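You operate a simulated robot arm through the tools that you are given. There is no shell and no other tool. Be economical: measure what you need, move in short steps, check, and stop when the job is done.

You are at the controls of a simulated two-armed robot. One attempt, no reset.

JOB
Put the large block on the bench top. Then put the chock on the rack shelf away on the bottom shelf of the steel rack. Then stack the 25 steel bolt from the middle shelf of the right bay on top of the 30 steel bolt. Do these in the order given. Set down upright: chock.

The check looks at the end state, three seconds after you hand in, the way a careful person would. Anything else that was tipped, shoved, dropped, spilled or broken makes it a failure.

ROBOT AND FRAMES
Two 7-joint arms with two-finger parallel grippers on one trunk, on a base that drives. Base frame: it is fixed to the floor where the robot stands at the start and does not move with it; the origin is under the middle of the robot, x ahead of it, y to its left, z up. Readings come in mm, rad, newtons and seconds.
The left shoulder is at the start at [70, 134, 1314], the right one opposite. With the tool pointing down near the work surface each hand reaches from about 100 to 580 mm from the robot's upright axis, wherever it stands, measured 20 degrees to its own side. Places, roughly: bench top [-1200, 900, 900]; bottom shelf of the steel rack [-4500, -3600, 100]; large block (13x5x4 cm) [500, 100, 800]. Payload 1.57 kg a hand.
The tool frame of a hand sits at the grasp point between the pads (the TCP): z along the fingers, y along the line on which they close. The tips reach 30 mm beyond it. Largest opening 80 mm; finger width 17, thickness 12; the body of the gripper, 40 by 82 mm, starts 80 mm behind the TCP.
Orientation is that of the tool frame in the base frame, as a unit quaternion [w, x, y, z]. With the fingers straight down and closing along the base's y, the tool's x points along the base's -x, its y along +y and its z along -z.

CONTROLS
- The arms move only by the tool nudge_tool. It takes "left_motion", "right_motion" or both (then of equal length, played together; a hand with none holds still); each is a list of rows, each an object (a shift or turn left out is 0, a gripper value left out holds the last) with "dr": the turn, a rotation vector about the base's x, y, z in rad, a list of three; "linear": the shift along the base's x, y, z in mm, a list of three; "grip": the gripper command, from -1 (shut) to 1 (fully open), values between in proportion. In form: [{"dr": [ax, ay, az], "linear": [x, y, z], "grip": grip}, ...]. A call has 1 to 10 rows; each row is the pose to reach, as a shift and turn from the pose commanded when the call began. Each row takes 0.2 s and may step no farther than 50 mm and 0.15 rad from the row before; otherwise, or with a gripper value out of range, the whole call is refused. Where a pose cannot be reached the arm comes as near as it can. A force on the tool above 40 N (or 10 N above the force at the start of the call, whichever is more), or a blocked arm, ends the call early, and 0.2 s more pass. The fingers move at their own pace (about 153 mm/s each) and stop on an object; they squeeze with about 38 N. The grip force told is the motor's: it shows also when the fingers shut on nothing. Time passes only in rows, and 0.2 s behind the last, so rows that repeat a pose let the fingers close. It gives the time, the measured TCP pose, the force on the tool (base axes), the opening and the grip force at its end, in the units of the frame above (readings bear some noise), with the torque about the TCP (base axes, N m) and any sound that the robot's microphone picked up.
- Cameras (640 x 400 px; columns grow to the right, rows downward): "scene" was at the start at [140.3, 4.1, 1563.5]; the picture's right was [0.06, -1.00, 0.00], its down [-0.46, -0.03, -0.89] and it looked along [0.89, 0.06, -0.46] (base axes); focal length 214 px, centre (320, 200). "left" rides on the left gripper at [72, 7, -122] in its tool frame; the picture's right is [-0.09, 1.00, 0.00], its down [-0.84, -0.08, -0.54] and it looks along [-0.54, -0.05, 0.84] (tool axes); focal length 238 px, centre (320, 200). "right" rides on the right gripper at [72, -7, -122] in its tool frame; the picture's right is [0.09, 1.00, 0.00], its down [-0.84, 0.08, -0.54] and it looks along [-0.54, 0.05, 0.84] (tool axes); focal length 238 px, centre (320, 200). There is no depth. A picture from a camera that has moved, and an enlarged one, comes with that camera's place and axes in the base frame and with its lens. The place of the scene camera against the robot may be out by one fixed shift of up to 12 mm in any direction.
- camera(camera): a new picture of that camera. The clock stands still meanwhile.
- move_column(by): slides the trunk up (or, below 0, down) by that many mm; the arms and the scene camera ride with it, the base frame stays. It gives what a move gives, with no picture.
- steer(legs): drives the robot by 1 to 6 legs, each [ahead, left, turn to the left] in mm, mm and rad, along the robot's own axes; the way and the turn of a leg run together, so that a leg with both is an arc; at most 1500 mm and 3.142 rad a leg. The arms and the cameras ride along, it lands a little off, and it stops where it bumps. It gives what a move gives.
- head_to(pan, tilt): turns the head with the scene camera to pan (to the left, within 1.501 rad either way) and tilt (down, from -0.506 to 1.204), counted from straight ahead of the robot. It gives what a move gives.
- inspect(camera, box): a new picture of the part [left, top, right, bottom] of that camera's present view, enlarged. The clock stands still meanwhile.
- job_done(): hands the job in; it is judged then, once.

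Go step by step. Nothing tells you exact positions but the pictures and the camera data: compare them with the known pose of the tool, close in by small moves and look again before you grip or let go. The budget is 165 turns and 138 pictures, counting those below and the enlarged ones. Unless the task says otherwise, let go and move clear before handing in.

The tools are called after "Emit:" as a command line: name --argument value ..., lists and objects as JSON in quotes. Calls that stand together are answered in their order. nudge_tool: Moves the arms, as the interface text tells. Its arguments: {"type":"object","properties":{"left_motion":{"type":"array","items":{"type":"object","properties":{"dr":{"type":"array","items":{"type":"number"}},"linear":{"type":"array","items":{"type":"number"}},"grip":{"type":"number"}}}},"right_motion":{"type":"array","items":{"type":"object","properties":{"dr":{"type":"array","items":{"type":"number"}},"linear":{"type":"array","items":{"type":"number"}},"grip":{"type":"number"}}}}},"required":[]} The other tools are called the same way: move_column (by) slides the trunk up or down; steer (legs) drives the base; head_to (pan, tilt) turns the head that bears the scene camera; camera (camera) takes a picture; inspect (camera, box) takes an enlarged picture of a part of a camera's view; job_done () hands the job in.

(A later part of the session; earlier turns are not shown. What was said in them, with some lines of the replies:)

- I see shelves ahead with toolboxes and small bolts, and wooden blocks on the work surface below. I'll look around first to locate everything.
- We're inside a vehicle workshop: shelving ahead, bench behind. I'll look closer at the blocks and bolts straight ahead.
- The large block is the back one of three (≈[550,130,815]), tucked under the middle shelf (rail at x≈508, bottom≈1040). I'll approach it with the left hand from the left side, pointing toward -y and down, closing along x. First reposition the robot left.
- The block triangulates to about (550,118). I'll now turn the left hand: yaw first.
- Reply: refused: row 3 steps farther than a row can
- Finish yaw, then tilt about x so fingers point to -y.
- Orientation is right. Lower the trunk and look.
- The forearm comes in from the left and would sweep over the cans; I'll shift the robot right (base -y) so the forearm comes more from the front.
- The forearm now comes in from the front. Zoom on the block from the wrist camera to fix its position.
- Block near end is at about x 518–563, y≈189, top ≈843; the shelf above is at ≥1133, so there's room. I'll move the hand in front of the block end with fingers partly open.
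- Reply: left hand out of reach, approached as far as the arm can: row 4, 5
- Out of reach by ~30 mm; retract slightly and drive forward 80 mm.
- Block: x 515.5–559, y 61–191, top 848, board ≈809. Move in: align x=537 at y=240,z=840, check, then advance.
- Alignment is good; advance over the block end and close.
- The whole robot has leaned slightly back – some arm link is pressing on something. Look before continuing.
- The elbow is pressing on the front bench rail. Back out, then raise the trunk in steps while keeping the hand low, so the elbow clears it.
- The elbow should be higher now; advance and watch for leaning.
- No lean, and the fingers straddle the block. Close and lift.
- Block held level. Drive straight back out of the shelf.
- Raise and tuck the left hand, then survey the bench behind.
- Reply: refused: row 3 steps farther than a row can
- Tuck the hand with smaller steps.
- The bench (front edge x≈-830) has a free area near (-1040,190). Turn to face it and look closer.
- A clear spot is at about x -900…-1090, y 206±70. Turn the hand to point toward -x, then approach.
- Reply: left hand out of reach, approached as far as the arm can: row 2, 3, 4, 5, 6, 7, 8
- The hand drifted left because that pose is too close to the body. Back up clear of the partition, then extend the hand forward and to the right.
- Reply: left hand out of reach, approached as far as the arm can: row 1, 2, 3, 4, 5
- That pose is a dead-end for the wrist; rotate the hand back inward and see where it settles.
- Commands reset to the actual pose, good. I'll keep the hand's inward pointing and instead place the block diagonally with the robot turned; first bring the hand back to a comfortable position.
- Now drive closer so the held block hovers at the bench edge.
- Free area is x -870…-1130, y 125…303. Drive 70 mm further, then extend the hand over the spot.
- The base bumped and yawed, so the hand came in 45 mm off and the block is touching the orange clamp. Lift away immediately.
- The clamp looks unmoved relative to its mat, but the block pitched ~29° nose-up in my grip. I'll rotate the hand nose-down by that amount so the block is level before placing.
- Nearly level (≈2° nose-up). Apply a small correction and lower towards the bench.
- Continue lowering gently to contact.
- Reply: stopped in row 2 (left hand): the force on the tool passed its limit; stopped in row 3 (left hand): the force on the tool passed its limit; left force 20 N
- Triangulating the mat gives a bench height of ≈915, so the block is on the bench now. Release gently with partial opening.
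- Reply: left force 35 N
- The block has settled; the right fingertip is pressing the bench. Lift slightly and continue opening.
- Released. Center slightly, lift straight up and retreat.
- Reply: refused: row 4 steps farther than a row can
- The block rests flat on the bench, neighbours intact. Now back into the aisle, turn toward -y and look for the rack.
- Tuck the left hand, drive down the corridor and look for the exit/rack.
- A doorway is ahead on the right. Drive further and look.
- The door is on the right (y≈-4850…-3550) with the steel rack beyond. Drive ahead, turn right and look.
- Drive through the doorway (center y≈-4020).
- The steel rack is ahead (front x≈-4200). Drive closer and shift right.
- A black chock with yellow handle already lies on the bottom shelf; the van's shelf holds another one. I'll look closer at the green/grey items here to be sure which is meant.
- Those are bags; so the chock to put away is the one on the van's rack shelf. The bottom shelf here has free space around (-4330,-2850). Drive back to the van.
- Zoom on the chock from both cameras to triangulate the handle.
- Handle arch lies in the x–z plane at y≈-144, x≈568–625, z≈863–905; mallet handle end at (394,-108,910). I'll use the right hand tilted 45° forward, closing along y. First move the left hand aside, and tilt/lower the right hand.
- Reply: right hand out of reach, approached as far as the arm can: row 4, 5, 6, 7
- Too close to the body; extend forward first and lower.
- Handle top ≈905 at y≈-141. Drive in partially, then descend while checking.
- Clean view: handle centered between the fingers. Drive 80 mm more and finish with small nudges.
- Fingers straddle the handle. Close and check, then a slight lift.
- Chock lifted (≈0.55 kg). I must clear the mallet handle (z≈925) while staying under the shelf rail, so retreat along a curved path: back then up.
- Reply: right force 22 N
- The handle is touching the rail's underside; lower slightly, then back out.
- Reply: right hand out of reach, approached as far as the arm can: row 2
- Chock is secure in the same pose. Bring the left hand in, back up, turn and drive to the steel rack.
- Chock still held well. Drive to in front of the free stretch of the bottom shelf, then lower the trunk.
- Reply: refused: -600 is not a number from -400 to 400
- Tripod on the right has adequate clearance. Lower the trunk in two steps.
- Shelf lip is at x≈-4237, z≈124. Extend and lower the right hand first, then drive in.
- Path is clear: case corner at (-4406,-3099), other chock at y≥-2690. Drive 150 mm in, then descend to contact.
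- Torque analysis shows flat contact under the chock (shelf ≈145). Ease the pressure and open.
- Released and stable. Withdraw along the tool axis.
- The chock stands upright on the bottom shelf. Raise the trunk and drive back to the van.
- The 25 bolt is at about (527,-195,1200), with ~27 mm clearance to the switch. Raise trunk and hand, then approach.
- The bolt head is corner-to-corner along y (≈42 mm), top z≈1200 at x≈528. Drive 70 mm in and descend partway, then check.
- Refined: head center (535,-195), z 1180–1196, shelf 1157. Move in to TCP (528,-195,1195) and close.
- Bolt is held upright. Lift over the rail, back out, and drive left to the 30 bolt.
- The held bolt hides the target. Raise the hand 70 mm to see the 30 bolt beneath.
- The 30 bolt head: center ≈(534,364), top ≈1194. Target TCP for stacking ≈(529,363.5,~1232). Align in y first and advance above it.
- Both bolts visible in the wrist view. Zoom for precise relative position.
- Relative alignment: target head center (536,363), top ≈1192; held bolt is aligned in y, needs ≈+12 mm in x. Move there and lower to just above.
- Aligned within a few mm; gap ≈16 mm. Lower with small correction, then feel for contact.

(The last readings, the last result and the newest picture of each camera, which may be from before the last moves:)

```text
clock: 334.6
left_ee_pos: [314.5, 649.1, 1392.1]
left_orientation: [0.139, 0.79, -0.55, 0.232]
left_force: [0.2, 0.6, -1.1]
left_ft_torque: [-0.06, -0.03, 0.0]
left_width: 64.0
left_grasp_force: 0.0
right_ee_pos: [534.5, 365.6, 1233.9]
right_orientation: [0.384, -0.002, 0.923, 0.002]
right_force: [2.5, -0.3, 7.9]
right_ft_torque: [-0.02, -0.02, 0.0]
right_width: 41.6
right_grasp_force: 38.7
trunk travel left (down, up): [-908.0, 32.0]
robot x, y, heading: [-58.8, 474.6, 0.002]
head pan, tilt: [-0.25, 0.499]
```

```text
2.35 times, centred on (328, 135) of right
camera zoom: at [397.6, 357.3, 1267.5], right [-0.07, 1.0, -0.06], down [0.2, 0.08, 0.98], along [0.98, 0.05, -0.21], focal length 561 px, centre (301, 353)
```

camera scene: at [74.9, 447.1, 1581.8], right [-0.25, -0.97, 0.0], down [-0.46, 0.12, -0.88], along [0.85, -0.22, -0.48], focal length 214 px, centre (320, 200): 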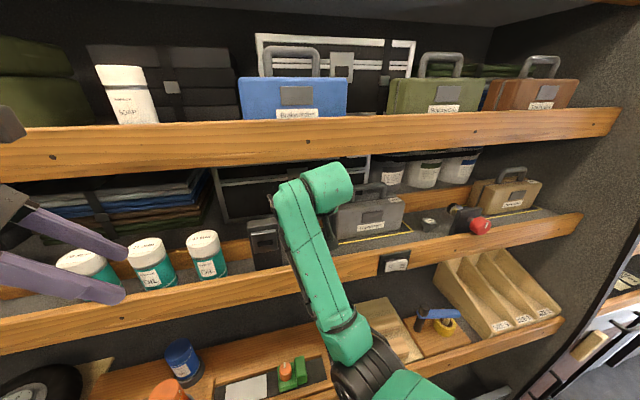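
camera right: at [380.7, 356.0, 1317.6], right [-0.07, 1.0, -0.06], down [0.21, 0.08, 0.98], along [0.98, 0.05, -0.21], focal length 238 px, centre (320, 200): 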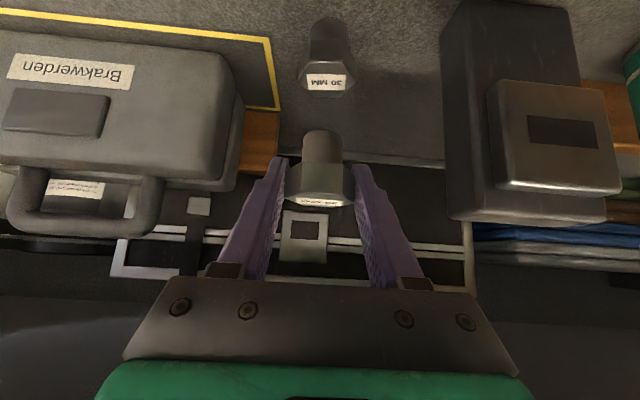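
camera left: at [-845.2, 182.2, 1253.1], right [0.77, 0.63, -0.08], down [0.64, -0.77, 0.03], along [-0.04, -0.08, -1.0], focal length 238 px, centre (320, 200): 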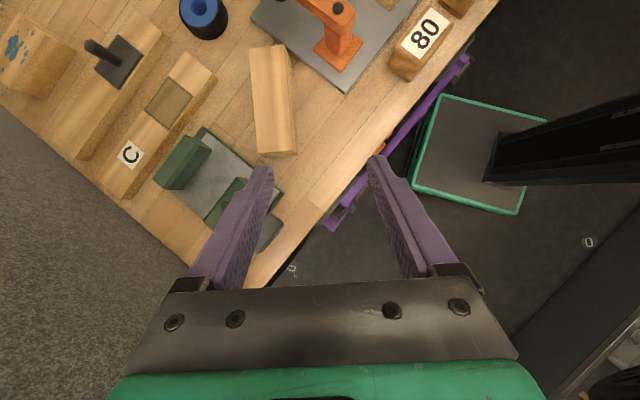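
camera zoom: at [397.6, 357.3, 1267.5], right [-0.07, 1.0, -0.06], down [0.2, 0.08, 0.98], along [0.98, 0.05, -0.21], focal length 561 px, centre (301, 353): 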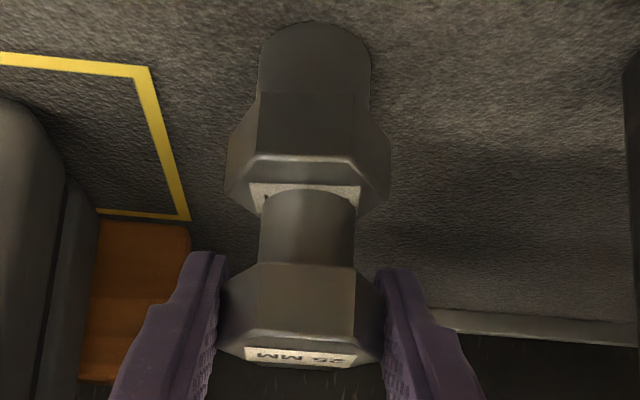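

Contact made, but the held bolt's rim looks ~8 mm too far back (+x) on the 30's head. Lift, shift -8 mm in x and re-lower.

Emit:
nudge_tool --right_motion '[{"linear": [0, -1, 5]}, {"linear": [-4, -1, 6]}, {"linear": [-8, -1, 6]}, {"linear": [-8, -1, 3.5]}]'

Emit:
inspect --camera "right" --box '[260, 60, 388, 140]'

```text
clock: 335.6
left_ee_pos: [315.1, 649.4, 1390.9]
left_orientation: [0.138, 0.791, -0.55, 0.23]
left_force: [1.0, -0.3, 0.9]
left_ft_torque: [-0.01, -0.01, 0.0]
left_width: 63.8
left_grasp_force: 0.0
right_ee_pos: [526.1, 364.6, 1233.1]
right_orientation: [0.382, -0.002, 0.924, 0.002]
right_force: [-0.5, -0.1, -0.7]
right_ft_torque: [0.02, 0.01, -0.01]
right_width: 41.6
right_grasp_force: 37.9
trunk travel left (down, up): [-908.0, 32.0]
robot x, y, heading: [-57.0, 471.3, -0.0]
head pan, tilt: [-0.25, 0.499]
```

```text
5.00 times, centred on (324, 100) of right
camera zoom: at [390.1, 356.0, 1269.0], right [-0.07, 1.0, -0.06], down [0.21, 0.08, 0.97], along [0.98, 0.05, -0.21], focal length 1192 px, centre (300, 700)
```

zoom: 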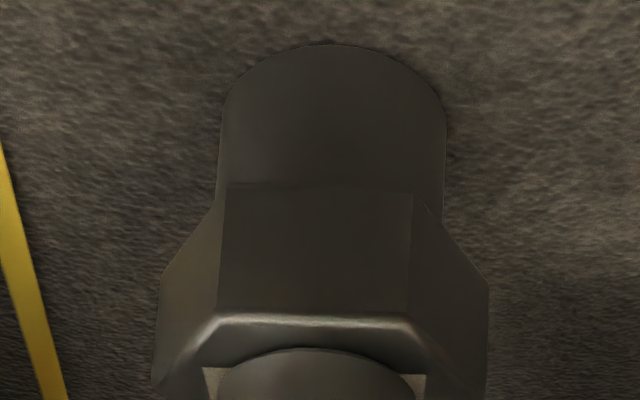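

Now the shank rim sits 7 mm behind the front flat, as it should. Lower to light contact and release.

Emit:
nudge_tool --right_motion '[{"linear": [0, 0.5, -1.5]}, {"linear": [0, 0.5, -2.5]}]'

```text
clock: 336.2
left_ee_pos: [314.7, 650.4, 1391.7]
left_orientation: [0.139, 0.79, -0.551, 0.231]
left_force: [0.6, 0.0, -0.2]
left_ft_torque: [-0.02, -0.01, 0.01]
left_width: 63.9
left_grasp_force: 0.0
right_ee_pos: [527.0, 364.0, 1233.1]
right_orientation: [0.384, -0.002, 0.923, 0.001]
right_force: [1.2, 0.6, 5.3]
right_ft_torque: [-0.01, -0.06, 0.01]
right_width: 42.1
right_grasp_force: 37.9
trunk travel left (down, up): [-908.0, 32.0]
robot x, y, heading: [-61.1, 471.6, -0.002]
head pan, tilt: [-0.25, 0.499]
```

Emit:
nudge_tool --right_motion '[{"grip": 0.08}, {"grip": 0.14}, {"grip": 0.25}, {"grip": 0.4}]'

Emit:
inspect --camera "right" --box '[240, 50, 416, 220]'

```text
clock: 337.2
left_ee_pos: [315.9, 648.8, 1391.2]
left_orientation: [0.138, 0.79, -0.55, 0.231]
left_force: [-0.7, -0.4, -0.3]
left_ft_torque: [0.02, 0.01, 0.0]
left_width: 64.2
left_grasp_force: 0.0
right_ee_pos: [526.2, 364.0, 1232.0]
right_orientation: [0.383, -0.001, 0.924, 0.0]
right_force: [-0.4, -0.4, 0.0]
right_ft_torque: [0.0, 0.0, -0.03]
right_width: 55.9
right_grasp_force: 0.2
trunk travel left (down, up): [-908.0, 32.0]
robot x, y, heading: [-60.1, 469.0, -0.003]
head pan, tilt: [-0.25, 0.499]
```

```text
2.35 times, centred on (328, 135) of right
camera zoom: at [389.8, 356.4, 1266.9], right [-0.07, 1.0, -0.06], down [0.21, 0.08, 0.97], along [0.98, 0.05, -0.21], focal length 561 px, centre (301, 353)
```

zoom: 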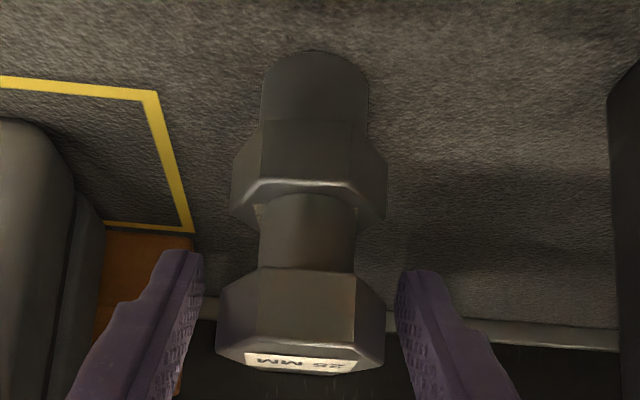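

The 25 bolt stands on the 30 bolt. Center the hand and withdraw along its axis.

Emit:
nudge_tool --right_motion '[{"linear": [0, 1.5, 0]}, {"linear": [-10, 1.5, 10]}, {"linear": [-25, 1.5, 28]}, {"linear": [-45, 1.5, 55]}, {"linear": [-60, 1.5, 75]}]'

Emit:
steer --legs '[[-200, 0, 0]]'

Emit:
camera --camera "right"

Emit:
camera --camera "scene"

```text
clock: 338.4
left_ee_pos: [314.3, 650.7, 1391.6]
left_orientation: [0.139, 0.79, -0.551, 0.231]
left_force: [-0.3, 0.9, 0.3]
left_ft_torque: [-0.01, -0.01, -0.04]
left_width: 63.9
left_grasp_force: 0.0
right_ee_pos: [467.9, 356.6, 1305.4]
right_orientation: [0.381, 0.002, 0.924, -0.013]
right_force: [0.7, 0.0, 0.7]
right_ft_torque: [-0.02, -0.03, -0.03]
right_width: 55.9
right_grasp_force: 0.2
trunk travel left (down, up): [-908.0, 32.0]
robot x, y, heading: [-55.9, 467.0, 0.003]
head pan, tilt: [-0.25, 0.499]
```

```text
clock: 340.0
left_ee_pos: [119.4, 650.4, 1389.4]
left_orientation: [0.139, 0.791, -0.55, 0.23]
left_force: [0.8, 0.3, 0.2]
left_ft_torque: [-0.03, 0.06, 0.01]
left_width: 64.0
left_grasp_force: 0.1
right_ee_pos: [272.6, 356.6, 1303.3]
right_orientation: [0.382, 0.004, 0.924, -0.01]
right_force: [1.1, -0.5, 0.1]
right_ft_torque: [-0.01, 0.01, 0.03]
right_width: 56.1
right_grasp_force: 0.1
trunk travel left (down, up): [-908.0, 32.0]
robot x, y, heading: [-259.0, 469.6, -0.003]
head pan, tilt: [-0.25, 0.499]
```

```text
14 pictures are left
camera right: at [136.0, 352.1, 1340.5], right [-0.05, 1.0, -0.08], down [0.21, 0.09, 0.97], along [0.98, 0.03, -0.21], focal length 238 px, centre (320, 200)
```

right: 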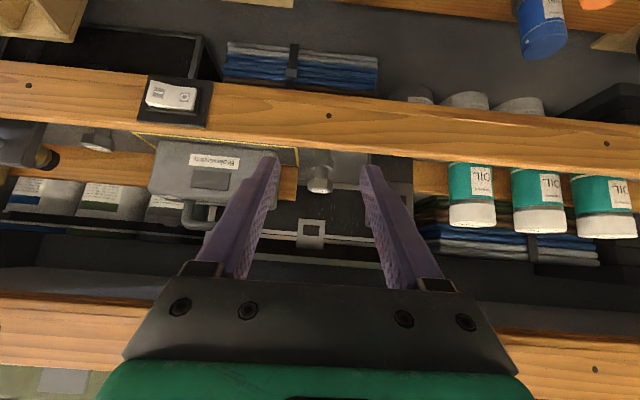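

```text
13 pictures are left
camera scene: at [-115.1, 447.2, 1580.7], right [-0.25, -0.97, 0.0], down [-0.47, 0.12, -0.88], along [0.85, -0.22, -0.48], focal length 214 px, centre (320, 200)
```

scene: 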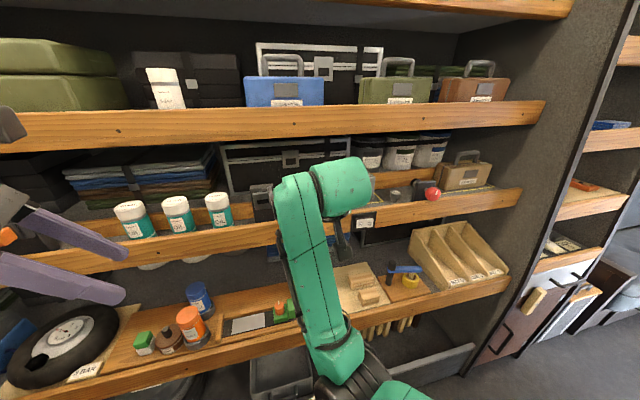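

Emit:
inspect --camera "right" --box '[260, 130, 388, 210]'

```text
5.00 times, centred on (324, 170) of right
camera zoom: at [136.0, 352.1, 1340.5], right [-0.05, 1.0, -0.08], down [0.21, 0.09, 0.97], along [0.98, 0.03, -0.21], focal length 1192 px, centre (300, 350)
```

zoom: 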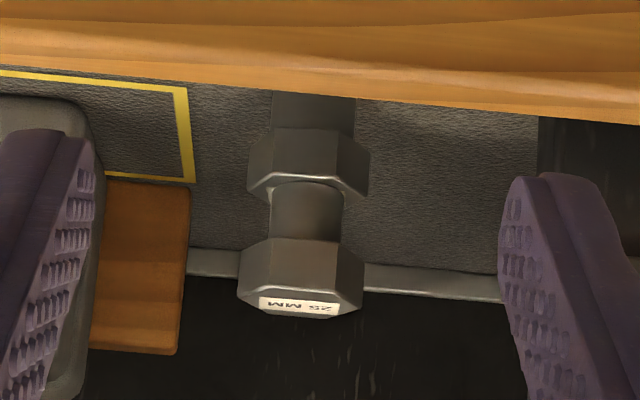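

The 25 bolt stands on the 30 bolt, the block is on the bench, the chock is upright on the bottom shelf, and both hands are clear. Handing in.

Emit:
job_done

```text
The job is handed in.
```

I've handed the job in. All three tasks were done in the order given, and my last look at each showed the object in place and the hands clear; the check result hasn't come back to me.

- **Large block:** it lies flat on the bench top, between the vise and the grey mat. On the way in it briefly touched the orange clamp, which looked unmoved relative to its mat afterwards.
- **Chock:** it stands upright on the bottom shelf of the steel rack, between the black case and a chock that was already there. I took "the chock on the rack shelf" to be the one on the van's shelf.
- **25 bolt:** it stands upright on the head of the 30 bolt. I viewed it again after backing the hand away, and it was still steady.
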